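You operate a simulated robot arm through the tools that you are given. There is no shell and no other tool. Be economical: measure what you need, move in short steps, check, and stop when the job is done.

The job below is to be done with a simulated two-armed robot. You get a single attempt, and the scene is never put back.

Task
Nest the banded canisters one inside the other and close the large one.
Fine: hold each lidded one steady with the other hand as its lid comes off; those two lids stay on the table.

The check looks at the end state, three seconds after you hand in, the way a careful person would. Anything else that was tipped, shoved, dropped, spilled or broken makes it a failure. A push-on lid holds only when it is set on centred and level and pressed home; a screw cap is set on level and turned clockwise until tight.

Robot
Two 7-joint arms with two-finger parallel grippers on one trunk, on a base that drives. Base frame: it is fixed to the floor where the robot stands at the start and does not move with it; the origin is under the middle of the robot, x ahead of it, y to its left, z up. Units: m, degrees, N and s.
The left shoulder is at the start at [0.07, 0.163, 1.145], the right one opposite. With the tool pointing down near the work surface each hand reaches from about 0.38 to 0.88 m from the robot's upright axis, wherever it stands, measured 20 degrees to its own side. Places, roughly: large banded canister (10x10x13 cm) [0.5, 0.2, 0.9]; middle banded canister (8x8x10 cm) [0.5, 0, 0.8]; small banded canister (6x6x8 cm) [0.5, -0.2, 0.8]; top of the steel table [0.6, 0.1, 0.8]. Payload 3.43 kg a hand.
Tool frame (each hand has its own): the origin (TCP) lies between the finger pads and is the grasp point; the fingertips stand 0.034 m ahead of it; z points along the fingers, y is the line along which they close. The gripper opens to 0.128 m. The fingers are 0.024 m wide and 0.012 m thick; the gripper's body (0.048 by 0.13 m) begins 0.096 m behind the TCP.
Orientation is that of the tool frame in the base frame, as a unit quaternion [x, y, z, w]. With the fingers straight down and closing along the base's y, the tool's x points along the base's -x, its y along +y and its z along -z.

Tools
- The arms move only by the tool jog_arm. It takes "left_targets", "right_targets" or both (then of equal length, played together; a hand with none holds still); each is one flat list of numbers, 7 for each row, row after row: the shift along the tool's x, y, z in units of 300 mm (1.0 is 300 mm), then the turn, a rotation vector about the tool's x, y, z in units of 90 degrees (1.0 is 90 degrees), then the opening, from 0 (shut) to 1 (fully open). In form: [tx, ty, tz, wx, wy, wz, claw, tx, ty, tz, wx, wy, wz, claw, ...]. A call has 1 to 8 rows; each row is the pose to reach, as a shift and turn from the pose commanded when the call began, along the tool's axes at that moment. A call with a number of a shift or a turn outside -1 to 1 is refused whole. A row lasts 0.2 s, in which the tool goes at most 0.05 m and 8.6 degrees; a call with a longer step from one row to the next is refused whole, and so is a gripper value outside its range. A pose out of reach is approached as far as the arm can. The call stops where the force on the tool passes 90 N (or 10 N more than at its start, if that is more) or the arm is blocked; 0.2 s more then pass. Each finger travels about 0.153 m/s and halts on what it meets, pressing with about 20 N; the grip force reading is that of the motor and also rises with nothing between the fingers. The clock runs only during rows and for 0.2 s after the last one: add rows that repeat a pose to give the fingers time. The reply holds the time, the measured pose of the TCP, the force on the tool along the base axes, the opening and the grip force, in the units named above and with some noise, with the torque about the TCP (base axes, N m) and any sound that the robot's microphone picked up.
- Cameras (640 x 400 px; columns grow to the right, rows downward): "scene" is now at [0.1372, 0.0175, 1.3721]; the picture's right is [0.19, -0.98, 0.00], its down [-0.57, -0.11, -0.82] and it looks along [0.80, 0.15, -0.58] (base axes); focal length 215 px, centre (320, 200). "left" rides on the left gripper at [0.076, 0.011, -0.16] in its tool frame; the picture's right is [-0.15, 0.99, 0.00], its down [-0.88, -0.13, -0.46] and it looks along [-0.45, -0.07, 0.89] (tool axes); focal length 234 px, centre (320, 200). "right" rides on the right gripper at [0.076, -0.011, -0.16] in its tool frame; the picture's right is [0.15, 0.99, 0.00], its down [-0.88, 0.13, -0.46] and it looks along [-0.45, 0.07, 0.89] (tool axes); focal length 234 px, centre (320, 200). There is no depth. A picture from a camera that has moved, and an enlarged one, comes with that camera's place and axes in the base frame and with its lens.
- snapshot(camera): a new picture of that camera. No time passes.
- raise_lower(by): slides the trunk up (or, below 0, down) by that many m; the arms and the scene camera ride with it, the base frame stays. It gives what a move gives, with no picture.
- base_move(legs): drives the robot by 1 to 6 legs, each [ahead, left, turn to the left] in m, m and degrees, along the robot's own axes; the way and the turn of a leg run together, so that a leg with both is an arc; at most 1.5 m and 180 degrees a leg. The arms and the cameras ride along, it lands a little off, and it stops where it bumps. It gives what a move gives.
- pan_tilt(pan, tilt): turns the head with the scene camera to pan (to the left, within 86 degrees either way) and tilt (down, from -29 to 69), counted from straight ahead of the robot. It gives what a move gives.
- enlarge(camera, box): a new picture of the part [left, top, right, bottom] of that camera's present view, enlarged. No time passes.
- hand_in(): hands the job in; it is judged then, once.

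Work in short steps. Places have to be worked out from the pictures, the camera data and where the tool is seen: move nearer, look again, correct. Check each grasp and each placing, and mend what went wrong. You have 120 turns and 108 pictures in all, those below and enlarged ones among them. Open the grippers and draw the arms clear of the work before you hand the job in, unless the task says otherwise; then end with one line.

The tools are called after "Call:" as a command line: name --argument value ..., lists and objects as JSON in quotes. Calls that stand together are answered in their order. jog_arm: Moves the arms, as the interface text tells. Its arguments: {"type":"object","properties":{"left_targets":{"type":"array","items":{"type":"number"}},"right_targets":{"type":"array","items":{"type":"number"}}},"required":[]} The other tools are called the same way: raise_lower (by) slides the trunk up or down; base_move (legs) drives the base; pan_tilt (pan, tilt) turns the head that bears the scene camera; snapshot (camera) takes a picture; enlarge (camera, box) takes an enlarged picture of a part of a camera's view; hand_in () hands the job in.

At the start:

```text
time: 0.0
left_tcp_pos: [0.6354, 0.2163, 1.1438]
left_ee_rot: [0.0, 1.0, 0.0, 0.0]
left_wrist_force: [0.2, -0.6, -0.2]
left_torque: [0.01, 0.0, 0.01]
left_gripper_width: 0.128
left_grip_force: 0.1
right_tcp_pos: [0.6549, -0.3159, 1.2179]
right_ee_rot: [0.015, 1.0, 0.01, -0.003]
right_wrist_force: [0.7, -0.3, -0.6]
right_torque: [0.02, 0.02, 0.02]
right_gripper_width: 0.128
right_grip_force: 0.0
trunk travel left (down, up): [-0.625, 0.315]
robot x, y, heading: [-0.0013, 0.0004, 0.1]
head pan, tilt: [10.8, 35.1]
```

scene: 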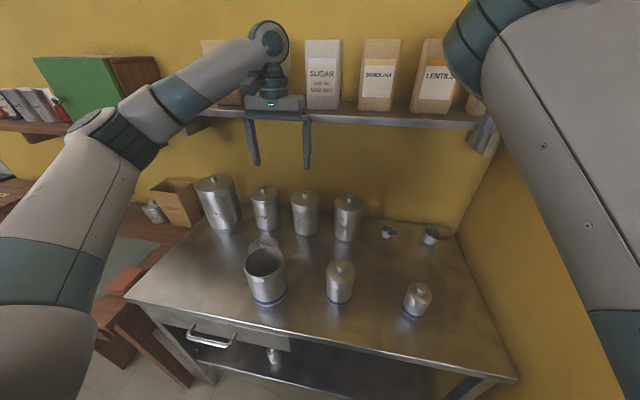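
right: 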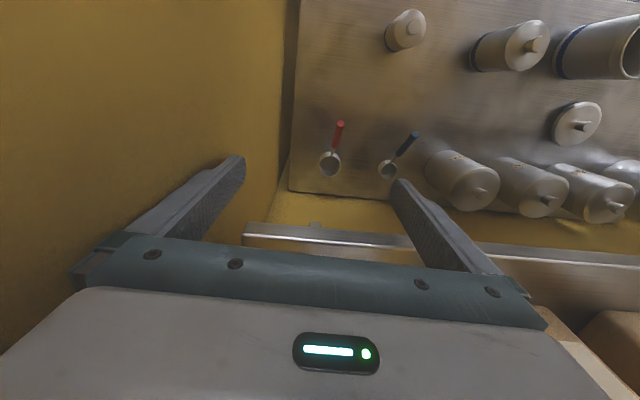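
left: 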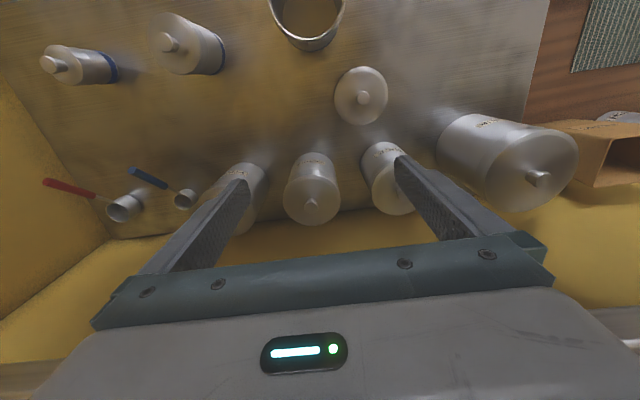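

I'll start with a closer look at the banded canisters and the loose lid.

Call:
enlarge --camera "scene" --box '[220, 220, 460, 330]'

Call:
enlarge --camera "left" --box '[0, 0, 420, 240]'

```text
2.67 times, centred on (340, 275) of scene
camera zoom: at [0.1372, 0.0175, 1.3721], right [0.19, -0.98, 0.0], down [-0.57, -0.11, -0.82], along [0.8, 0.15, -0.58], focal length 572 px, centre (267, 0)
```

zoom: 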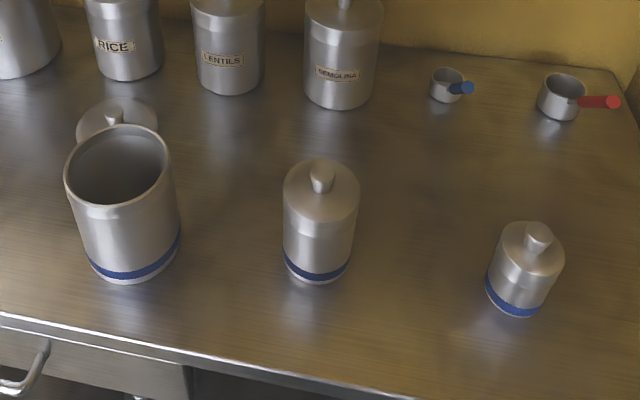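

```text
1.52 times, centred on (210, 120) of left
camera zoom: at [0.5574, 0.2275, 1.3049], right [0.15, 0.99, 0.0], down [0.88, -0.13, 0.46], along [0.45, -0.07, -0.89], focal length 357 px, centre (488, 322)
```

zoom: 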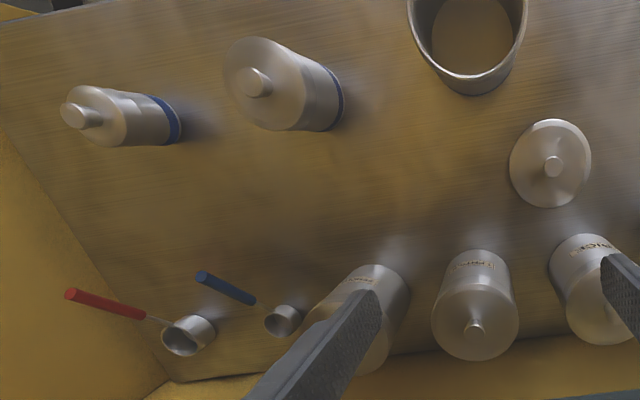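

The middle knob looks to be near (0.486, 0.033, 0.935) and the small knob near (0.477, -0.158, 0.91). I'll bring each hand over its canister at a safe height and measure with the hand cameras.

Call:
jog_arm --left_targets '[0.083, -0.102, 0.047, 0, 0, 0, 1, 0.166, -0.204, 0.093, 0, 0, 0, 1, 0.249, -0.306, 0.14, 0, 0, 0, 1, 0.332, -0.408, 0.187, 0, 0, 0, 1, 0.415, -0.51, 0.233, 0, 0, 0, 1, 0.498, -0.611, 0.28, 0, 0, 0, 1]' --right_targets '[0.083, 0.064, 0.065, 0, 0, 0, 1, 0.166, 0.129, 0.13, 0, 0, 0, 1, 0.249, 0.193, 0.195, 0, 0, 0, 1, 0.332, 0.258, 0.26, 0, 0, 0, 1, 0.43, 0.322, 0.325, 0, 0, 0, 1, 0.517, 0.387, 0.393, 0, 0, 0, 1]'

Call:
snapshot --camera "left"

Call:
snapshot --camera "right"

Call:
snapshot --camera "scene"

```text
time: 0.4
left_tcp_pos: [0.6056, 0.1891, 1.134]
left_ee_rot: [-0.001, 1.0, -0.001, 0.003]
left_wrist_force: [0.2, -0.7, -0.3]
left_torque: [0.07, 0.02, -0.01]
left_gripper_width: 0.1281
left_grip_force: 0.0
right_tcp_pos: [0.6353, -0.3177, 1.1466]
right_ee_rot: [0.032, 0.998, 0.009, -0.049]
right_wrist_force: [-14.3, 20.8, 30.5]
right_torque: [-2.74, -2.89, 0.47]
right_gripper_width: 0.1243
right_grip_force: 0.0
trunk travel left (down, up): [-0.625, 0.315]
robot x, y, heading: [-0.0009, -0.0019, -0.0]
head pan, tilt: [10.8, 35.1]
stopped in row 2 (right hand): the force on the tool passed its limit at 288 N (the readings are from after the stop); the commanded pose is now the measured one
```

```text
102 pictures are left
camera left: at [0.5279, 0.2017, 1.294], right [0.14, 0.99, 0.0], down [0.88, -0.13, 0.46], along [0.45, -0.07, -0.89], focal length 234 px, centre (320, 200)
```

left: 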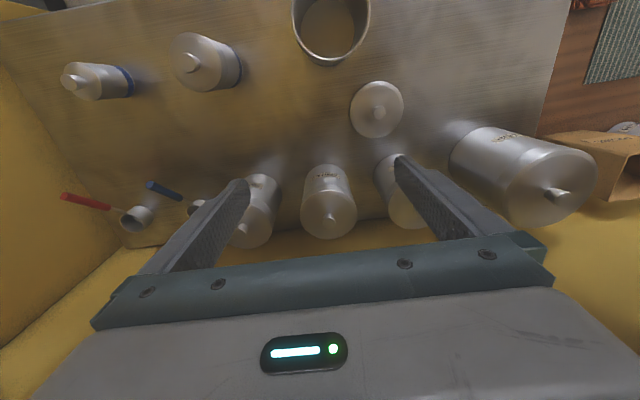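

```text
101 pictures are left
camera right: at [0.5745, -0.3266, 1.3099], right [-0.08, 1.0, 0.03], down [0.93, 0.06, 0.37], along [0.37, 0.06, -0.93], focal length 234 px, centre (320, 200)
```

right: 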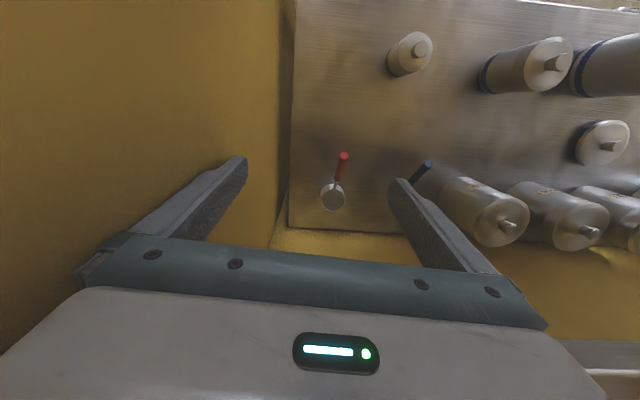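

```text
100 pictures are left
camera scene: at [0.1311, 0.021, 1.3731], right [0.19, -0.98, 0.0], down [-0.56, -0.11, -0.82], along [0.81, 0.15, -0.57], focal length 215 px, centre (320, 200)
```

scene: 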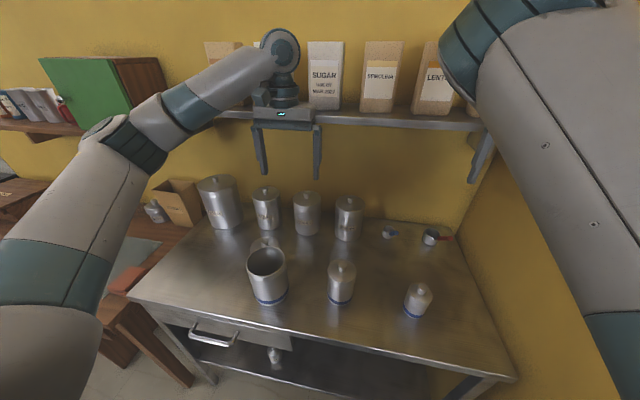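

The right hand bumped something: the forces point to the shelf edge by its wrist, and the bags on it look undisturbed. I'll back it off toward the robot and slightly up.

Call:
jog_arm --right_targets '[0.1, 0, -0.05, 0, 0, 0, 1, 0.2, 0, -0.05, 0, 0, 0, 1, 0.3, 0, -0.05, 0, 0, 0, 1]'

```text
time: 1.1
left_tcp_pos: [0.6067, 0.1949, 1.1315]
left_ee_rot: [-0.001, 1.0, -0.001, 0.0]
left_wrist_force: [0.0, 0.9, -0.7]
left_torque: [-0.01, -0.02, 0.02]
left_gripper_width: 0.1282
left_grip_force: 0.1
right_tcp_pos: [0.5656, -0.3218, 1.0588]
right_ee_rot: [0.045, 0.987, 0.012, -0.153]
right_wrist_force: [-11.5, 24.7, -6.6]
right_torque: [-2.01, -0.95, 0.03]
right_gripper_width: 0.1143
right_grip_force: 0.0
trunk travel left (down, up): [-0.625, 0.315]
robot x, y, heading: [0.0024, -0.0012, 0.3]
head pan, tilt: [10.8, 35.1]
stopped in row 3 (right hand): the arm was blocked; the commanded pose is now the measured one
```

The readings suggest the right wall is pressing a finger or the elbow. I'll look with the head before moving again.

Call:
pan_tilt --pan -50 --tilt 30

Call:
snapshot --camera "scene"

Call:
snapshot --camera "right"

```text
time: 2.4
left_tcp_pos: [0.6103, 0.1939, 1.1306]
left_ee_rot: [-0.001, 1.0, -0.002, 0.001]
left_wrist_force: [-0.4, 0.0, 0.2]
left_torque: [-0.01, -0.01, -0.02]
left_gripper_width: 0.128
left_grip_force: 0.0
right_tcp_pos: [0.5665, -0.3228, 1.0606]
right_ee_rot: [0.046, 0.987, 0.011, -0.152]
right_wrist_force: [-12.7, 31.7, -13.5]
right_torque: [-2.23, -0.83, 0.21]
right_gripper_width: 0.1101
right_grip_force: 0.1
trunk travel left (down, up): [-0.625, 0.315]
robot x, y, heading: [0.0024, 0.0013, 0.1]
head pan, tilt: [-50.0, 30.0]
```

```text
99 pictures are left
camera scene: at [0.1082, -0.0617, 1.3804], right [-0.76, -0.65, 0.0], down [-0.32, 0.38, -0.87], along [0.56, -0.66, -0.5], focal length 215 px, centre (320, 200)
```

scene: 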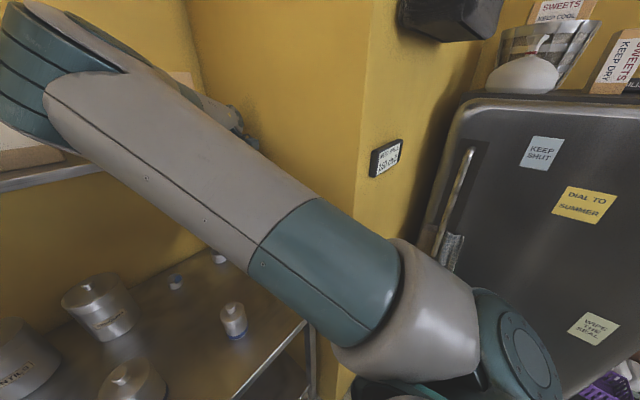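

```text
98 pictures are left
camera right: at [0.5425, -0.3326, 1.2337], right [-0.05, 1.0, 0.05], down [0.98, 0.04, 0.17], along [0.17, 0.06, -0.98], focal length 234 px, centre (320, 200)
```

right: 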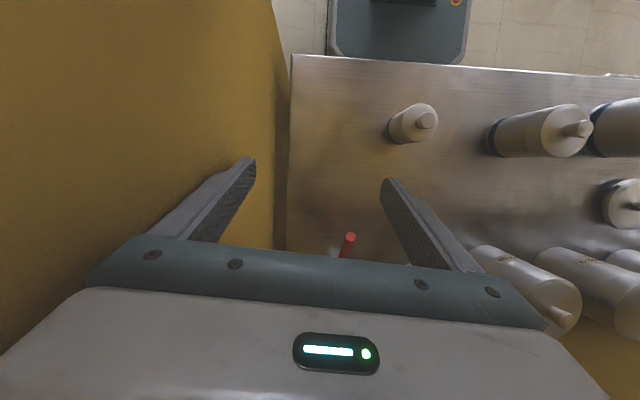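

The right forearm lies along the wall corner. Sliding the base left 0.1 m should free the arm and keep everything in reach.

Call:
base_move --legs '[[0, 0.1, 0]]'

Call:
snapshot --camera "scene"

```text
time: 3.6
left_tcp_pos: [0.6104, 0.287, 1.1321]
left_ee_rot: [-0.001, 1.0, 0.0, 0.0]
left_wrist_force: [-0.7, 0.2, 0.0]
left_torque: [0.01, 0.0, 0.03]
left_gripper_width: 0.1277
left_grip_force: 0.0
right_tcp_pos: [0.5679, -0.2308, 1.0595]
right_ee_rot: [0.046, 0.987, 0.012, -0.153]
right_wrist_force: [-0.6, -1.2, 0.5]
right_torque: [0.0, 0.0, 0.0]
right_gripper_width: 0.1281
right_grip_force: 0.1
trunk travel left (down, up): [-0.625, 0.315]
robot x, y, heading: [0.0005, 0.1009, 0.0]
head pan, tilt: [-50.0, 30.0]
```

```text
97 pictures are left
camera scene: at [0.1088, 0.032, 1.3801], right [-0.76, -0.64, 0.0], down [-0.32, 0.38, -0.87], along [0.56, -0.66, -0.5], focal length 215 px, centre (320, 200)
```

scene: 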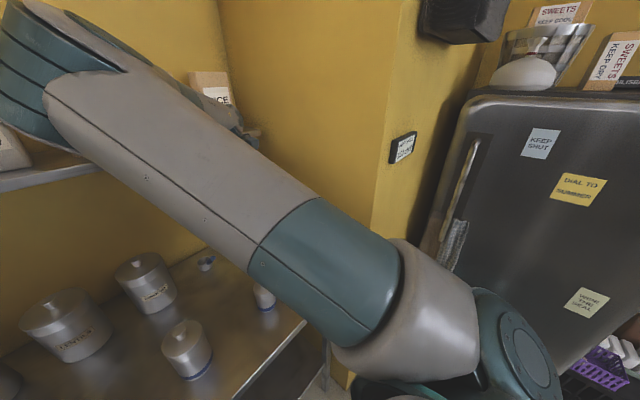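

The right arm is free now. I'll bring the left hand over the middle canister, straighten the right hand, and aim the head at the table.

Call:
jog_arm --left_targets '[0.06, -0.121, 0.034, 0, 0, 0, 1, 0.119, -0.242, 0.069, 0, 0, 0, 1, 0.178, -0.363, 0.103, 0, 0, 0, 1, 0.237, -0.484, 0.137, 0, 0, 0, 1, 0.296, -0.605, 0.171, 0, 0, 0, 1, 0.355, -0.726, 0.206, 0, 0, 0, 1, 0.415, -0.847, 0.24, 0, 0, 0, 1]' --right_targets '[0, 0, 0, 0, -0.05, 0, 1, 0, 0, 0, 0, -0.1, 0, 1, 0, 0, 0, 0, -0.15, 0, 1, 0, 0, 0, 0, -0.195, 0, 1, 0, 0, 0, 0, -0.195, 0, 1, 0, 0, 0, 0, -0.195, 0, 1, 0, 0, 0, 0, -0.195, 0, 1]'

Call:
pan_tilt --pan -8 --tilt 45

Call:
snapshot --camera "scene"

Call:
snapshot --camera "left"

Call:
snapshot --camera "right"

```text
time: 4.6
left_tcp_pos: [0.539, 0.1385, 1.0909]
left_ee_rot: [-0.002, 1.0, 0.001, 0.001]
left_wrist_force: [-0.3, -0.2, 1.2]
left_torque: [0.03, -0.01, 0.0]
left_gripper_width: 0.1281
left_grip_force: 0.0
right_tcp_pos: [0.546, -0.2454, 0.9841]
right_ee_rot: [0.064, 0.995, 0.009, -0.078]
right_wrist_force: [0.6, 0.0, -0.2]
right_torque: [0.08, -0.03, 0.01]
right_gripper_width: 0.1283
right_grip_force: 0.0
trunk travel left (down, up): [-0.625, 0.315]
robot x, y, heading: [-0.0027, 0.1015, 0.2]
head pan, tilt: [-50.0, 30.0]
stopped in row 5 (right hand): the arm was blocked; the commanded pose is now the measured one
```

```text
time: 5.7
left_tcp_pos: [0.539, 0.1409, 1.0911]
left_ee_rot: [-0.001, 1.0, 0.001, 0.0]
left_wrist_force: [0.9, -0.3, -0.8]
left_torque: [-0.02, 0.01, 0.01]
left_gripper_width: 0.128
left_grip_force: 0.0
right_tcp_pos: [0.5464, -0.2441, 0.9849]
right_ee_rot: [0.064, 0.995, 0.009, -0.077]
right_wrist_force: [-0.4, -0.5, -0.6]
right_torque: [-0.03, -0.01, 0.0]
right_gripper_width: 0.1278
right_grip_force: 0.1
trunk travel left (down, up): [-0.625, 0.315]
robot x, y, heading: [0.0014, 0.0972, 0.1]
head pan, tilt: [-8.0, 45.0]
```

```text
96 pictures are left
camera scene: at [0.1312, 0.0899, 1.3575], right [-0.14, -0.99, 0.0], down [-0.7, 0.1, -0.71], along [0.7, -0.1, -0.71], focal length 215 px, centre (320, 200)
```

scene: 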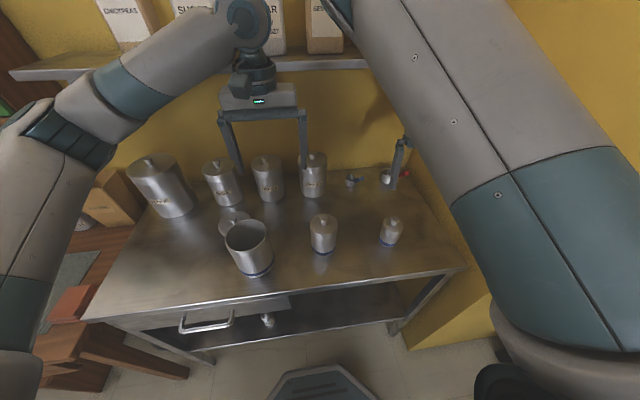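

```text
95 pictures are left
camera left: at [0.4619, 0.1515, 1.2507], right [0.14, 0.99, 0.0], down [0.88, -0.13, 0.46], along [0.45, -0.07, -0.89], focal length 234 px, centre (320, 200)
```

left: 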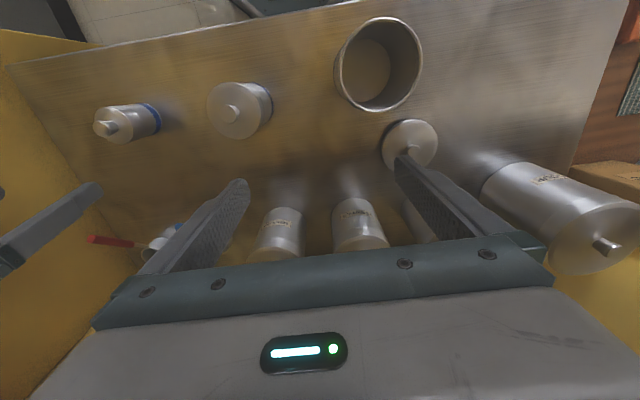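

```text
94 pictures are left
camera right: at [0.4945, -0.2483, 1.1522], right [-0.02, 1.0, 0.03], down [0.95, 0.01, 0.31], along [0.31, 0.03, -0.95], focal length 234 px, centre (320, 200)
```

right: 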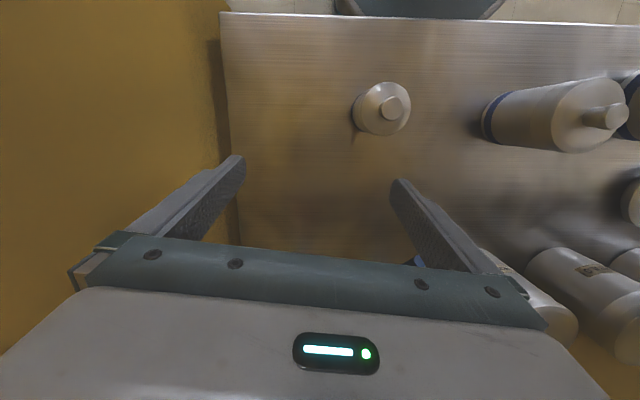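

The right elbow seems to be touching the wall. I'll shift the base a little further back and left for room, then check.

Call:
base_move --legs '[[-0.1, 0.08, 0]]'

Call:
snapshot --camera "scene"

```text
time: 7.0
left_tcp_pos: [0.4395, 0.2197, 1.0889]
left_ee_rot: [-0.001, 1.0, 0.001, 0.0]
left_wrist_force: [-0.9, -0.9, 1.0]
left_torque: [0.02, -0.01, -0.05]
left_gripper_width: 0.128
left_grip_force: 0.0
right_tcp_pos: [0.4459, -0.1653, 0.9848]
right_ee_rot: [0.064, 0.995, 0.008, -0.077]
right_wrist_force: [0.5, 0.5, 0.6]
right_torque: [0.0, 0.01, 0.0]
right_gripper_width: 0.128
right_grip_force: 0.0
trunk travel left (down, up): [-0.625, 0.315]
robot x, y, heading: [-0.0995, 0.1794, 0.0]
head pan, tilt: [-8.0, 45.0]
```

```text
93 pictures are left
camera scene: at [0.0312, 0.169, 1.3574], right [-0.14, -0.99, 0.0], down [-0.7, 0.1, -0.71], along [0.7, -0.1, -0.71], focal length 215 px, centre (320, 200)
```

scene: 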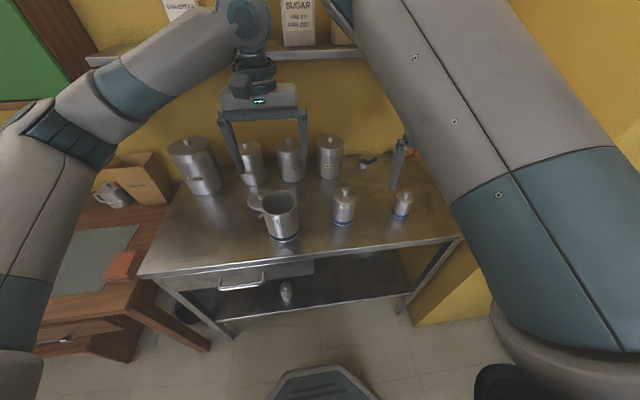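

The forces are near zero. I'll test the right arm with a small lift and a straightening turn.

Call:
jog_arm --right_targets '[0, 0, -0.1, 0, -0.05, -0.04, 1, 0, 0, -0.2, 0, -0.1, -0.08, 1, 0, 0, -0.2, 0, -0.1, -0.08, 1]'

Call:
snapshot --camera "right"

Call:
snapshot --camera "left"

```text
time: 8.0
left_tcp_pos: [0.4386, 0.2189, 1.0901]
left_ee_rot: [0.0, 1.0, 0.001, 0.0]
left_wrist_force: [0.4, -1.2, 0.1]
left_torque: [0.0, -0.02, 0.03]
left_gripper_width: 0.1278
left_grip_force: 0.1
right_tcp_pos: [0.4399, -0.1808, 0.9985]
right_ee_rot: [0.02, 0.999, 0.019, -0.043]
right_wrist_force: [1.4, 1.0, -0.6]
right_torque: [-0.03, 0.03, 0.0]
right_gripper_width: 0.1281
right_grip_force: 0.0
trunk travel left (down, up): [-0.625, 0.315]
robot x, y, heading: [-0.0989, 0.1795, 0.2]
head pan, tilt: [-8.0, 45.0]
stopped in row 3 (right hand): the arm was blocked; the commanded pose is now the measured one
```

```text
92 pictures are left
camera right: at [0.3777, -0.1944, 1.1623], right [-0.11, 0.99, 0.05], down [0.92, 0.08, 0.38], along [0.38, 0.08, -0.92], focal length 234 px, centre (320, 200)
```

right: 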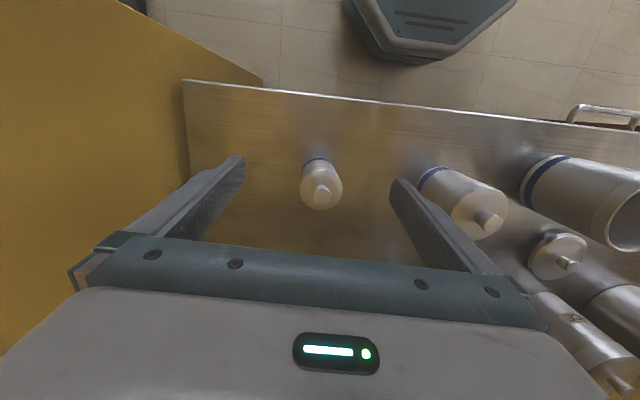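

```text
91 pictures are left
camera left: at [0.3614, 0.2303, 1.2507], right [0.14, 0.99, 0.0], down [0.88, -0.13, 0.46], along [0.45, -0.06, -0.89], focal length 234 px, centre (320, 200)
```

left: 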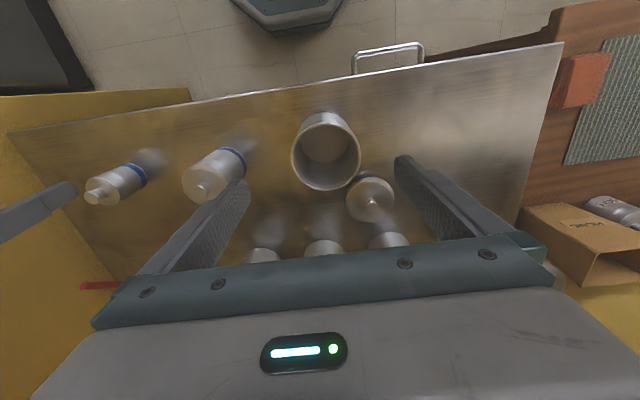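

The right arm still seems blocked without any wrist force. I'll look at its elbow with the head.

Call:
pan_tilt --pan -60 --tilt 50

Call:
snapshot --camera "scene"

Call:
pan_tilt --pan -40 --tilt 0

Call:
snapshot --camera "scene"

```text
time: 9.2
left_tcp_pos: [0.4385, 0.219, 1.0901]
left_ee_rot: [-0.001, 1.0, 0.001, -0.001]
left_wrist_force: [0.3, -0.4, -0.3]
left_torque: [-0.03, 0.01, -0.02]
left_gripper_width: 0.1281
left_grip_force: 0.0
right_tcp_pos: [0.4411, -0.1804, 0.9996]
right_ee_rot: [0.019, 0.999, 0.019, -0.043]
right_wrist_force: [0.1, 1.1, 0.2]
right_torque: [0.0, 0.04, -0.02]
right_gripper_width: 0.1281
right_grip_force: 0.0
trunk travel left (down, up): [-0.625, 0.315]
robot x, y, heading: [-0.1023, 0.1791, 0.1]
head pan, tilt: [-60.0, 50.0]
```

```text
90 pictures are left
camera scene: at [-0.0109, 0.1138, 1.3506], right [-0.86, -0.5, 0.0], down [-0.39, 0.66, -0.64], along [0.32, -0.56, -0.77], focal length 215 px, centre (320, 200)
```

scene: 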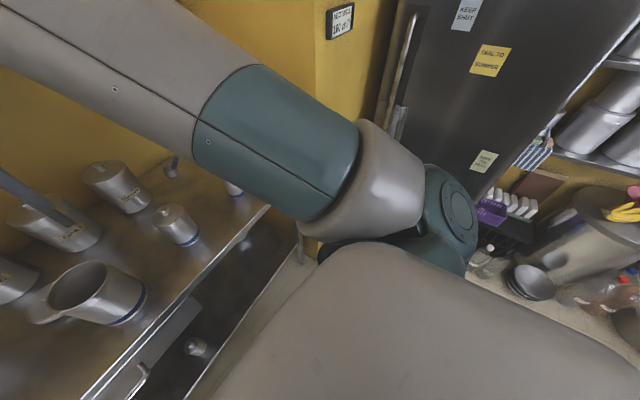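

```text
time: 10.4
left_tcp_pos: [0.438, 0.2188, 1.0904]
left_ee_rot: [-0.002, 1.0, 0.001, 0.0]
left_wrist_force: [0.4, 0.1, 0.3]
left_torque: [-0.03, 0.0, -0.03]
left_gripper_width: 0.1281
left_grip_force: 0.1
right_tcp_pos: [0.4407, -0.1805, 1.0002]
right_ee_rot: [0.02, 0.999, 0.018, -0.043]
right_wrist_force: [-0.4, 0.1, 0.1]
right_torque: [-0.02, -0.02, 0.03]
right_gripper_width: 0.128
right_grip_force: 0.1
trunk travel left (down, up): [-0.625, 0.315]
robot x, y, heading: [-0.0987, 0.1757, 0.1]
head pan, tilt: [-40.0, 0.0]
```

```text
89 pictures are left
camera scene: at [0.0194, 0.1226, 1.4284], right [-0.64, -0.77, 0.0], down [0.0, 0.0, -1.0], along [0.77, -0.64, 0.0], focal length 215 px, centre (320, 200)
```

scene: 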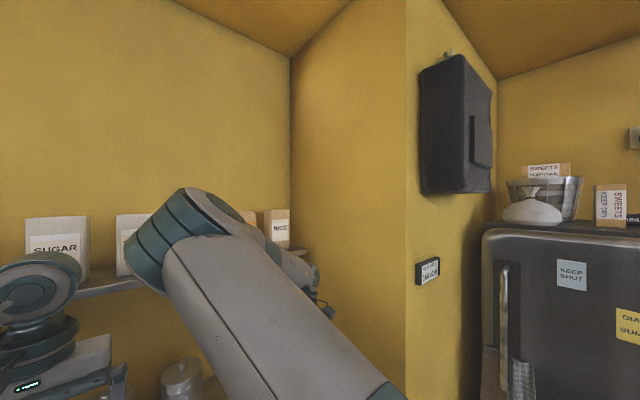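

Nothing is visibly touching the arm, so this may be a joint limit from its folded posture. I'll try moving the hand down and to the left in small steps.

Call:
jog_arm --right_targets '[0, 0.1, -0.05, 0, 0, 0, 1, 0, 0.2, -0.1, 0, 0, 0, 1, 0, 0.2, -0.1, 0, 0, 0, 1]'

Call:
snapshot --camera "scene"

```text
time: 11.1
left_tcp_pos: [0.439, 0.2194, 1.0893]
left_ee_rot: [-0.001, 1.0, 0.0, 0.001]
left_wrist_force: [-0.9, 0.5, -0.2]
left_torque: [-0.02, -0.01, -0.02]
left_gripper_width: 0.1279
left_grip_force: 0.0
right_tcp_pos: [0.416, -0.1336, 0.9489]
right_ee_rot: [0.034, 0.991, 0.023, -0.129]
right_wrist_force: [-0.1, 0.1, 0.2]
right_torque: [0.01, 0.03, 0.0]
right_gripper_width: 0.128
right_grip_force: 0.0
trunk travel left (down, up): [-0.625, 0.315]
robot x, y, heading: [-0.1009, 0.178, 0.1]
head pan, tilt: [-40.0, 0.0]
stopped in row 3 (right hand): the arm was blocked; the commanded pose is now the measured one
```

```text
88 pictures are left
camera scene: at [0.0195, 0.123, 1.4284], right [-0.64, -0.77, 0.0], down [0.0, 0.0, -1.0], along [0.77, -0.64, 0.0], focal length 215 px, centre (320, 200)
```

scene: 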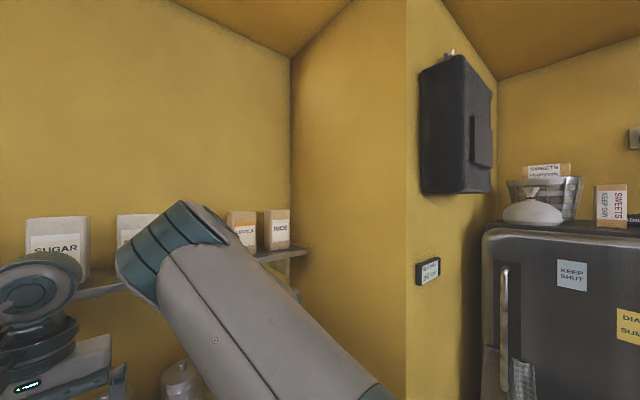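

The right elbow is folded high and inward, and the hand is close in. I'll move the hand forward and up toward its starting posture to unfold the arm, straightening it on the way.

Call:
jog_arm --right_targets '[-0.04, 0, -0.125, 0, 0, 0, 1, -0.08, 0, -0.25, 0, -0.03, 0, 1, -0.125, 0, -0.375, 0, -0.06, 0, 1, -0.165, 0, -0.5, 0, -0.09, 0, 1, -0.21, 0, -0.625, 0, -0.13, 0, 1, -0.25, 0, -0.755, 0, -0.164, 0, 1]'

Call:
snapshot --camera "scene"

```text
time: 12.5
left_tcp_pos: [0.4393, 0.2187, 1.089]
left_ee_rot: [-0.001, 1.0, 0.0, 0.0]
left_wrist_force: [0.7, 0.5, -0.3]
left_torque: [0.0, 0.0, 0.02]
left_gripper_width: 0.1281
left_grip_force: 0.0
right_tcp_pos: [0.5456, -0.1556, 1.1457]
right_ee_rot: [0.042, 0.999, 0.024, -0.001]
right_wrist_force: [0.1, -0.2, 0.9]
right_torque: [-0.04, 0.0, -0.01]
right_gripper_width: 0.128
right_grip_force: 0.0
trunk travel left (down, up): [-0.625, 0.315]
robot x, y, heading: [-0.1002, 0.176, 0.2]
head pan, tilt: [-40.0, 0.0]
```

```text
87 pictures are left
camera scene: at [0.0199, 0.1233, 1.4284], right [-0.64, -0.77, 0.0], down [0.0, 0.0, -1.0], along [0.77, -0.64, 0.0], focal length 215 px, centre (320, 200)
```

scene: 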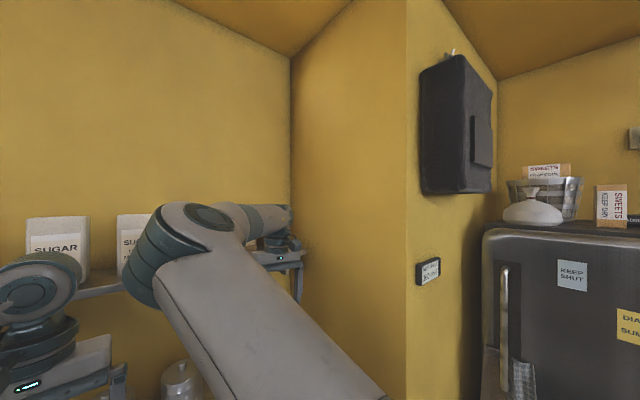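

That worked, and the arm moves freely now. Next I'll test pitching the right hand 45° forward at this safe height.

Call:
jog_arm --right_targets '[0, 0, 0, 0, -0.085, 0, 1, 0, 0, 0, 0, -0.17, 0, 1, 0, 0, 0, 0, -0.255, 0, 1, 0, 0, 0, 0, -0.34, 0, 1, 0, 0, 0, 0, -0.425, 0, 1, 0, 0, 0, 0, -0.5, 0, 1]'

Call:
pan_tilt --pan -20 --tilt 30

Call:
snapshot --camera "scene"

Call:
snapshot --camera "right"

```text
time: 13.1
left_tcp_pos: [0.4384, 0.2195, 1.0888]
left_ee_rot: [-0.001, 1.0, 0.001, 0.0]
left_wrist_force: [0.3, 0.4, -0.2]
left_torque: [-0.02, 0.01, 0.01]
left_gripper_width: 0.1282
left_grip_force: 0.0
right_tcp_pos: [0.5344, -0.1667, 1.0376]
right_ee_rot: [0.054, 0.998, 0.013, 0.03]
right_wrist_force: [0.3, -0.2, -0.6]
right_torque: [0.0, -0.01, 0.01]
right_gripper_width: 0.1281
right_grip_force: 0.0
trunk travel left (down, up): [-0.625, 0.315]
robot x, y, heading: [-0.0991, 0.1802, 0.2]
head pan, tilt: [-40.0, 0.0]
stopped in row 3 (right hand): the arm was blocked; the commanded pose is now the measured one
```

```text
time: 14.0
left_tcp_pos: [0.4388, 0.2188, 1.0899]
left_ee_rot: [-0.001, 1.0, 0.0, 0.0]
left_wrist_force: [-0.3, -0.2, 0.8]
left_torque: [0.01, 0.03, 0.01]
left_gripper_width: 0.1281
left_grip_force: 0.0
right_tcp_pos: [0.5343, -0.1665, 1.0371]
right_ee_rot: [0.054, 0.998, 0.013, 0.031]
right_wrist_force: [0.7, 0.5, -0.1]
right_torque: [-0.03, -0.03, -0.01]
right_gripper_width: 0.1281
right_grip_force: 0.1
trunk travel left (down, up): [-0.625, 0.315]
robot x, y, heading: [-0.0981, 0.1795, 0.2]
head pan, tilt: [-20.0, 30.0]
```

```text
86 pictures are left
camera scene: at [0.0355, 0.1495, 1.3801], right [-0.34, -0.94, 0.0], down [-0.47, 0.17, -0.87], along [0.81, -0.29, -0.5], focal length 215 px, centre (320, 200)
```

scene: 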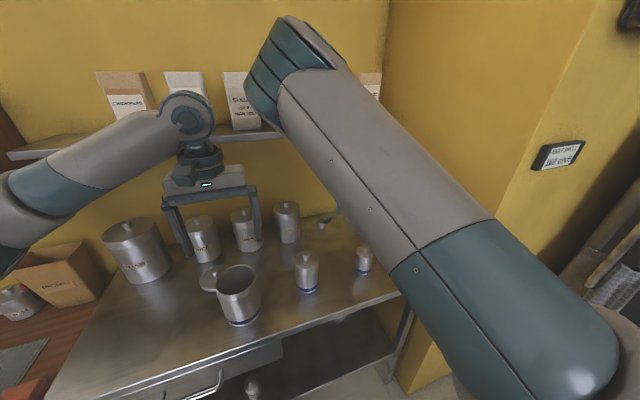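

```text
85 pictures are left
camera right: at [0.4471, -0.1717, 1.1909], right [-0.04, 1.0, 0.02], down [0.86, 0.02, 0.51], along [0.51, 0.04, -0.86], focal length 234 px, centre (320, 200)
```

right: 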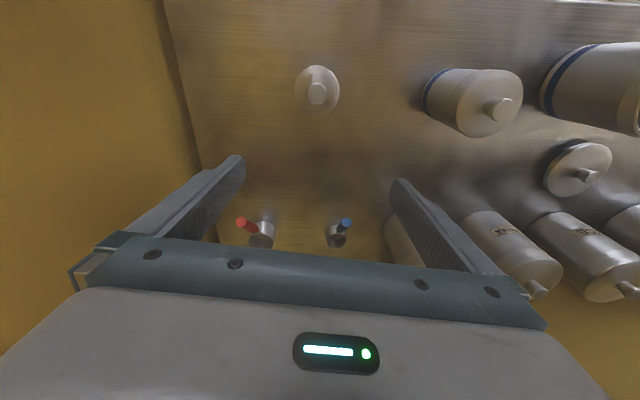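

With this elbow posture the right hand can't pitch, so roles change: left hand (elbow out) holds bodies pitched, right hand works vertically, which it does well at shoulder height. I'll raise both hands, then lower the trunk.

Call:
jog_arm --left_targets '[0, 0, -0.13, 0, 0, 0, 1, 0, 0, -0.26, 0, 0, 0, 1, 0, 0, -0.39, 0, 0, 0, 1, 0, 0, -0.52, 0, 0, 0, 1, 0, 0, -0.65, 0, 0, 0, 1, 0, 0, -0.78, 0, 0, 0, 1]' --right_targets '[0, 0, -0.11, 0, 0.01, -0.01, 1, 0, 0, -0.22, 0, 0.02, -0.02, 1, 0, 0, -0.33, 0, 0.03, -0.03, 1, 0, 0, -0.44, 0, 0.038, -0.04, 1, 0, 0, -0.55, 0, 0.038, -0.05, 1, 0, 0, -0.667, 0, 0.038, -0.065, 1]'

```text
time: 15.4
left_tcp_pos: [0.4361, 0.218, 1.3267]
left_ee_rot: [0.0, 1.0, 0.001, 0.001]
left_wrist_force: [0.0, -0.6, 0.2]
left_torque: [0.06, -0.04, 0.03]
left_gripper_width: 0.1279
left_grip_force: 0.1
right_tcp_pos: [0.5183, -0.1704, 1.2386]
right_ee_rot: [0.0, 1.0, 0.012, 0.003]
right_wrist_force: [-0.6, -0.2, 0.8]
right_torque: [0.0, -0.05, 0.01]
right_gripper_width: 0.1283
right_grip_force: 0.1
trunk travel left (down, up): [-0.625, 0.315]
robot x, y, heading: [-0.0983, 0.1797, 0.3]
head pan, tilt: [-20.0, 30.0]
```

Both moved freely. I'll lower the trunk by 0.25 m.

Call:
raise_lower --by -0.22

Call:
snapshot --camera "scene"

Call:
snapshot --camera "left"

Call:
snapshot --camera "right"

```text
time: 17.8
left_tcp_pos: [0.4374, 0.2189, 1.1041]
left_ee_rot: [0.0, 1.0, 0.001, 0.0]
left_wrist_force: [0.1, 0.4, 0.1]
left_torque: [-0.01, -0.02, 0.0]
left_gripper_width: 0.1279
left_grip_force: 0.1
right_tcp_pos: [0.5191, -0.1704, 1.0186]
right_ee_rot: [0.002, 1.0, 0.012, 0.003]
right_wrist_force: [0.3, 0.1, -0.3]
right_torque: [0.0, -0.01, 0.05]
right_gripper_width: 0.1279
right_grip_force: 0.0
trunk travel left (down, up): [-0.405, 0.535]
robot x, y, heading: [-0.0975, 0.1769, 0.4]
head pan, tilt: [-20.0, 30.0]
```

```text
84 pictures are left
camera scene: at [0.035, 0.1495, 1.1602], right [-0.34, -0.94, 0.0], down [-0.47, 0.17, -0.87], along [0.81, -0.29, -0.5], focal length 215 px, centre (320, 200)
```

scene: 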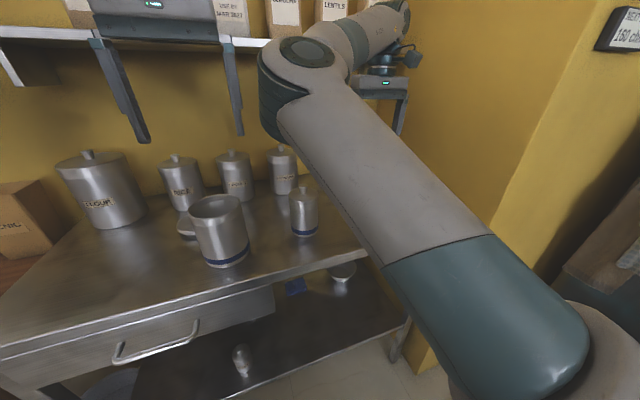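

```text
83 pictures are left
camera left: at [0.3606, 0.2303, 1.265], right [0.14, 0.99, 0.0], down [0.88, -0.13, 0.46], along [0.45, -0.07, -0.89], focal length 234 px, centre (320, 200)
```

left: 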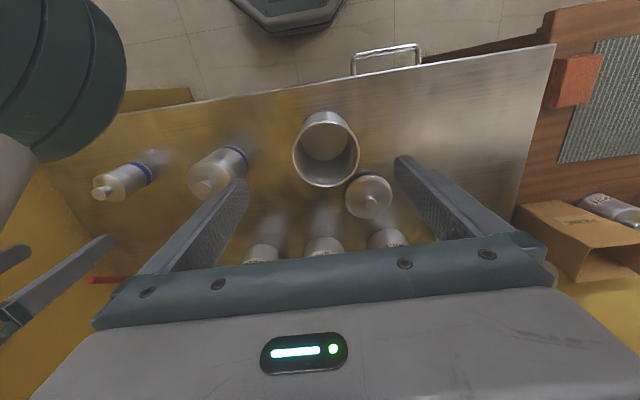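

```text
82 pictures are left
camera right: at [0.4444, -0.184, 1.1758], right [-0.14, 0.99, 0.02], down [0.88, 0.12, 0.46], along [0.46, 0.09, -0.89], focal length 234 px, centre (320, 200)
```

right: 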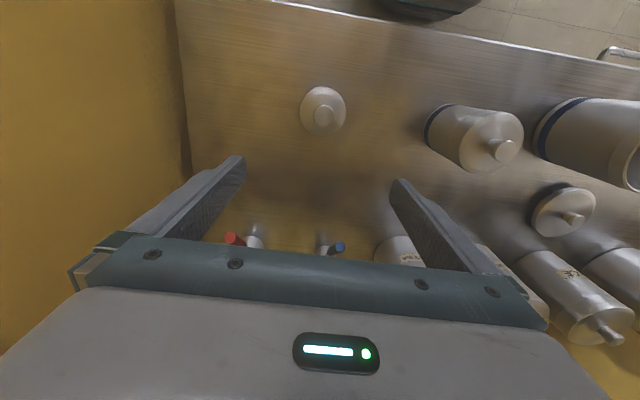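

The right elbow sits inward and would block the left hand. I'll try yawing the right hand counter-clockwise in place, which should swing its elbow outward; the gripper is symmetric, so that yaw costs nothing.

Call:
jog_arm --right_targets '[0, 0, -0.1, 0, 0, -0.09, 1, 0, 0, -0.2, 0, 0, -0.18, 1, 0, 0, -0.2, 0, 0, -0.27, 1, 0, 0, -0.2, 0, 0, -0.36, 1, 0, 0, -0.2, 0, 0, -0.45, 1, 0, 0, -0.2, 0, 0, -0.54, 1, 0, 0, -0.2, 0, 0, -0.63, 1, 0, 0, -0.2, 0, 0, -0.72, 1]'

Call:
snapshot --camera "scene"

```text
time: 19.6
left_tcp_pos: [0.4387, 0.2195, 1.1052]
left_ee_rot: [-0.001, 1.0, 0.001, 0.0]
left_wrist_force: [0.5, -0.8, 0.0]
left_torque: [-0.02, 0.0, 0.01]
left_gripper_width: 0.1281
left_grip_force: 0.0
right_tcp_pos: [0.5206, -0.1723, 1.0788]
right_ee_rot: [-0.535, 0.845, 0.009, 0.008]
right_wrist_force: [-0.7, -0.1, -0.3]
right_torque: [0.0, 0.02, 0.01]
right_gripper_width: 0.1279
right_grip_force: 0.2
trunk travel left (down, up): [-0.405, 0.535]
robot x, y, heading: [-0.1048, 0.1793, 0.3]
head pan, tilt: [-20.0, 30.0]
```

```text
81 pictures are left
camera scene: at [0.0352, 0.1495, 1.1601], right [-0.34, -0.94, 0.0], down [-0.47, 0.17, -0.87], along [0.81, -0.29, -0.5], focal length 215 px, centre (320, 200)
```

scene: 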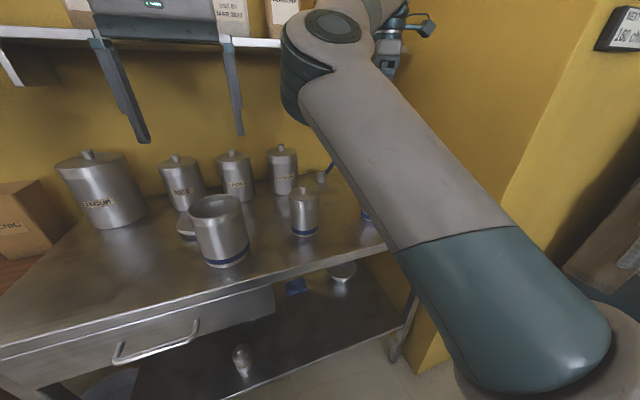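

The elbow moved outward a bit, so the idea works. I'll continue the yaw.

Call:
jog_arm --right_targets '[0, 0, 0, 0, 0, -0.09, 1, 0, 0, 0, 0, 0, -0.18, 1, 0, 0, 0, 0, 0, -0.27, 1, 0, 0, 0, 0, 0, -0.36, 1, 0, 0, 0, 0, 0, -0.45, 1, 0, 0, 0, 0, 0, -0.54, 1, 0, 0, 0, 0, 0, -0.63, 1, 0, 0, 0, 0, 0, -0.72, 1]'

Call:
snapshot --camera "scene"

```text
time: 21.4
left_tcp_pos: [0.4354, 0.2176, 1.1056]
left_ee_rot: [-0.001, 1.0, 0.001, 0.002]
left_wrist_force: [-0.3, 0.1, -0.1]
left_torque: [0.03, 0.0, -0.02]
left_gripper_width: 0.1282
left_grip_force: 0.0
right_tcp_pos: [0.5186, -0.1734, 1.0801]
right_ee_rot: [0.904, -0.427, -0.001, -0.012]
right_wrist_force: [-0.5, -0.2, -0.8]
right_torque: [0.01, -0.03, -0.04]
right_gripper_width: 0.1283
right_grip_force: 0.0
trunk travel left (down, up): [-0.405, 0.535]
robot x, y, heading: [-0.1007, 0.1785, 0.5]
head pan, tilt: [-20.0, 30.0]
```

```text
80 pictures are left
camera scene: at [0.0328, 0.149, 1.1604], right [-0.34, -0.94, 0.0], down [-0.47, 0.17, -0.87], along [0.82, -0.29, -0.5], focal length 215 px, centre (320, 200)
```

scene: 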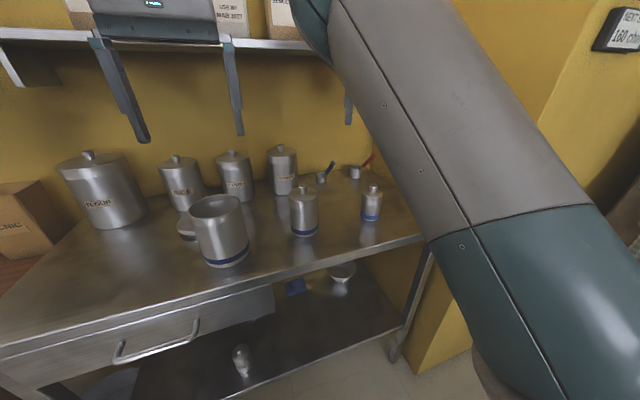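

The elbow is now above and further to the right. I'll finish the half turn.

Call:
jog_arm --right_targets '[0, 0, 0, 0, 0, -0.09, 1, 0, 0, 0, 0, 0, -0.18, 1, 0, 0, 0, 0, 0, -0.27, 1, 0, 0, 0, 0, 0, -0.36, 1, 0, 0, 0, 0, 0, -0.45, 1, 0, 0, 0, 0, 0, -0.54, 1, 0, 0, 0, 0, 0, -0.56, 1]'

Call:
pan_tilt --pan -45 --tilt 5

Call:
snapshot --camera "scene"

```text
time: 23.0
left_tcp_pos: [0.4373, 0.219, 1.1049]
left_ee_rot: [-0.001, 1.0, 0.001, 0.0]
left_wrist_force: [-0.4, -0.5, 0.1]
left_torque: [0.0, 0.0, 0.0]
left_gripper_width: 0.128
left_grip_force: 0.1
right_tcp_pos: [0.5217, -0.1718, 1.0784]
right_ee_rot: [0.955, -0.296, -0.002, -0.012]
right_wrist_force: [0.5, -0.1, 1.0]
right_torque: [0.02, -0.01, 0.0]
right_gripper_width: 0.1279
right_grip_force: 0.1
right hand out of reach, approached as far as the arm can: row 3, 4, 5, 6, 7
trunk travel left (down, up): [-0.405, 0.535]
robot x, y, heading: [-0.0983, 0.1801, 0.4]
head pan, tilt: [-20.0, 30.0]
```

```text
time: 23.9
left_tcp_pos: [0.4372, 0.2175, 1.1051]
left_ee_rot: [-0.001, 1.0, 0.0, 0.0]
left_wrist_force: [0.5, 0.3, -0.2]
left_torque: [-0.04, -0.03, -0.01]
left_gripper_width: 0.1281
left_grip_force: 0.1
right_tcp_pos: [0.5202, -0.1723, 1.0776]
right_ee_rot: [0.955, -0.295, -0.002, -0.012]
right_wrist_force: [0.2, 0.4, -0.2]
right_torque: [-0.01, -0.03, 0.0]
right_gripper_width: 0.128
right_grip_force: 0.1
trunk travel left (down, up): [-0.405, 0.535]
robot x, y, heading: [-0.1021, 0.1813, 0.4]
head pan, tilt: [-45.0, 5.0]
```

```text
79 pictures are left
camera scene: at [0.0153, 0.1155, 1.2004], right [-0.7, -0.71, 0.0], down [-0.06, 0.06, -1.0], along [0.71, -0.7, -0.09], focal length 215 px, centre (320, 200)
```

scene: 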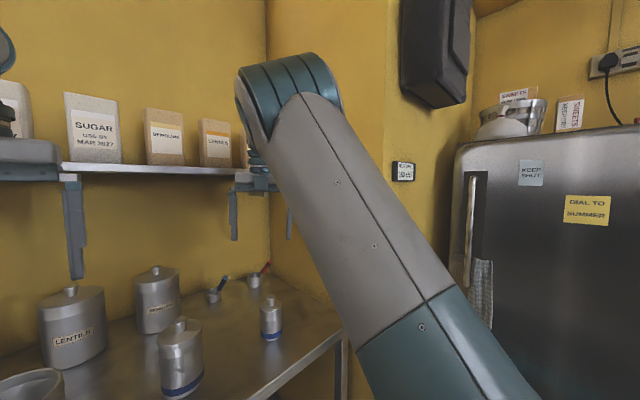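

The elbow is now upright, and the knobs are round, so this yaw is usable. My estimates are middle axis (0.483, 0.027), small (0.478, -0.166), large (0.45, 0.226) and table about 0.80. I'll shift the right hand left, then slide the base right so both arms reach the middle canister from their own sides.

Call:
jog_arm --right_targets '[-0.07, -0.1, 0, 0, 0, 0, 1, -0.14, -0.2, 0, 0, 0, 0, 1, -0.21, -0.3, 0, 0, 0, 0, 1, -0.28, -0.41, 0, 0, 0, 0, 1]'

Call:
base_move --legs '[[0, -0.16, 0]]'

Call:
pan_tilt --pan 0 --tilt 20

Call:
snapshot --camera "scene"

```text
time: 25.1
left_tcp_pos: [0.4364, 0.218, 1.1045]
left_ee_rot: [0.0, 1.0, 0.001, -0.001]
left_wrist_force: [-0.5, 0.9, -0.2]
left_torque: [-0.03, 0.0, -0.02]
left_gripper_width: 0.1278
left_grip_force: 0.1
right_tcp_pos: [0.5211, -0.0695, 1.086]
right_ee_rot: [0.944, -0.325, -0.013, -0.054]
right_wrist_force: [-0.2, 0.0, -0.4]
right_torque: [0.01, -0.04, -0.01]
right_gripper_width: 0.1278
right_grip_force: 0.1
trunk travel left (down, up): [-0.405, 0.535]
robot x, y, heading: [-0.0993, 0.179, 0.2]
head pan, tilt: [-45.0, 5.0]
stopped in row 4 (right hand): the arm was blocked; the commanded pose is now the measured one
```

```text
time: 26.5
left_tcp_pos: [0.4392, 0.0561, 1.1038]
left_ee_rot: [0.0, 1.0, 0.001, 0.0]
left_wrist_force: [0.0, -0.1, -0.1]
left_torque: [0.06, 0.02, -0.01]
left_gripper_width: 0.1282
left_grip_force: 0.0
right_tcp_pos: [0.5203, -0.2308, 1.0845]
right_ee_rot: [0.944, -0.324, -0.013, -0.054]
right_wrist_force: [0.7, -0.1, -0.2]
right_torque: [0.04, 0.01, -0.01]
right_gripper_width: 0.1279
right_grip_force: 0.0
trunk travel left (down, up): [-0.405, 0.535]
robot x, y, heading: [-0.0999, 0.0177, -0.1]
head pan, tilt: [-45.0, 5.0]
```

```text
time: 27.6
left_tcp_pos: [0.4383, 0.0573, 1.1051]
left_ee_rot: [0.0, 1.0, 0.0, 0.0]
left_wrist_force: [0.1, -0.2, 0.2]
left_torque: [0.01, 0.03, 0.02]
left_gripper_width: 0.1279
left_grip_force: 0.1
right_tcp_pos: [0.5218, -0.2317, 1.0852]
right_ee_rot: [0.945, -0.323, -0.012, -0.055]
right_wrist_force: [0.4, 0.1, -0.9]
right_torque: [-0.01, 0.01, -0.04]
right_gripper_width: 0.128
right_grip_force: 0.0
trunk travel left (down, up): [-0.405, 0.535]
robot x, y, heading: [-0.1003, 0.0214, 0.1]
head pan, tilt: [0.0, 20.0]
```

```text
78 pictures are left
camera scene: at [0.0435, 0.0192, 1.1762], right [0.0, -1.0, 0.0], down [-0.34, 0.0, -0.94], along [0.94, 0.0, -0.34], focal length 215 px, centre (320, 200)
```

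scene: 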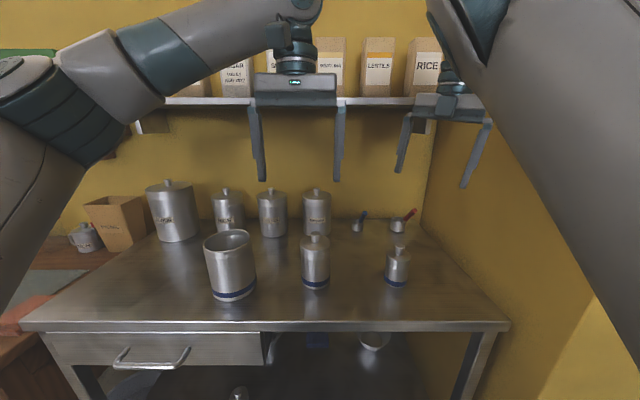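

The table top looks to be about 0.80 and the middle body top about 0.90. I'll back the base off 0.12 m so the left hand has room to come in from the front, pitched.

Call:
base_move --legs '[[-0.12, 0, 0]]'

Call:
jog_arm --left_targets '[-0.011, 0.004, 0.075, 0.0114, -0.0868, 0.022, 1, -0.022, 0.008, 0.15, 0.0229, -0.1736, 0.0439, 1, -0.033, 0.012, 0.225, 0.0343, -0.2604, 0.0659, 1, -0.044, 0.016, 0.3, 0.0457, -0.3471, 0.0878, 1, -0.055, 0.02, 0.375, 0.0571, -0.4339, 0.1098, 1, -0.066, 0.024, 0.45, 0.0686, -0.5207, 0.1317, 1, -0.077, 0.027, 0.523, 0.08, -0.6075, 0.1537, 1]'

Call:
snapshot --camera "left"

Call:
snapshot --camera "scene"

```text
time: 28.8
left_tcp_pos: [0.318, 0.0574, 1.1055]
left_ee_rot: [0.0, 1.0, 0.001, 0.001]
left_wrist_force: [0.1, 0.6, 1.5]
left_torque: [-0.02, -0.01, 0.01]
left_gripper_width: 0.1281
left_grip_force: 0.1
right_tcp_pos: [0.4004, -0.2305, 1.0839]
right_ee_rot: [0.944, -0.324, -0.013, -0.055]
right_wrist_force: [0.7, 0.4, 0.9]
right_torque: [-0.03, 0.01, 0.02]
right_gripper_width: 0.1281
right_grip_force: 0.0
trunk travel left (down, up): [-0.405, 0.535]
robot x, y, heading: [-0.2208, 0.0164, 0.4]
head pan, tilt: [0.0, 20.0]
```

```text
time: 30.4
left_tcp_pos: [0.3431, 0.066, 0.9459]
left_ee_rot: [0.115, 0.879, -0.06, 0.458]
left_wrist_force: [0.5, 0.8, -0.3]
left_torque: [0.04, 0.01, 0.0]
left_gripper_width: 0.1279
left_grip_force: 0.1
right_tcp_pos: [0.4015, -0.2288, 1.0854]
right_ee_rot: [0.945, -0.323, -0.013, -0.055]
right_wrist_force: [-0.7, 0.4, -0.3]
right_torque: [0.0, 0.02, 0.01]
right_gripper_width: 0.128
right_grip_force: 0.0
trunk travel left (down, up): [-0.405, 0.535]
robot x, y, heading: [-0.2215, 0.0184, 0.0]
head pan, tilt: [0.0, 20.0]
```

```text
77 pictures are left
camera left: at [0.1761, 0.1228, 0.9768], right [0.34, 0.93, 0.12], down [0.09, -0.16, 0.98], along [0.94, -0.32, -0.14], focal length 234 px, centre (320, 200)
```

left: 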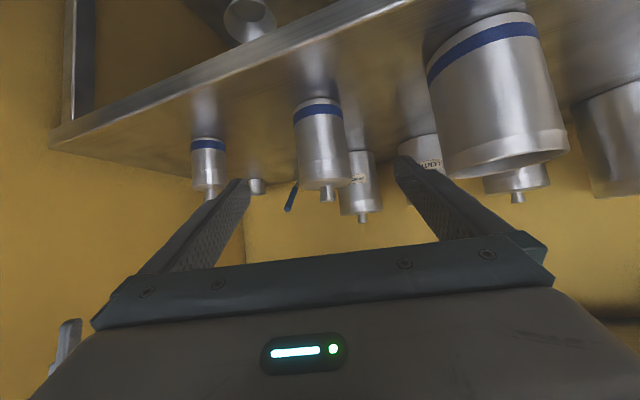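

```text
76 pictures are left
camera scene: at [-0.0756, 0.0197, 1.1761], right [0.0, -1.0, 0.0], down [-0.34, 0.0, -0.94], along [0.94, 0.0, -0.34], focal length 215 px, centre (320, 200)
```

scene: 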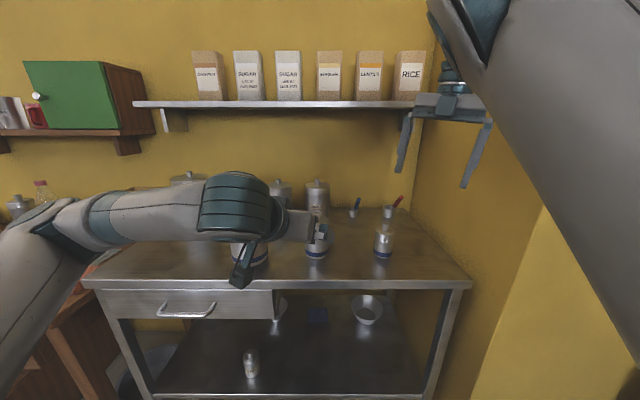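

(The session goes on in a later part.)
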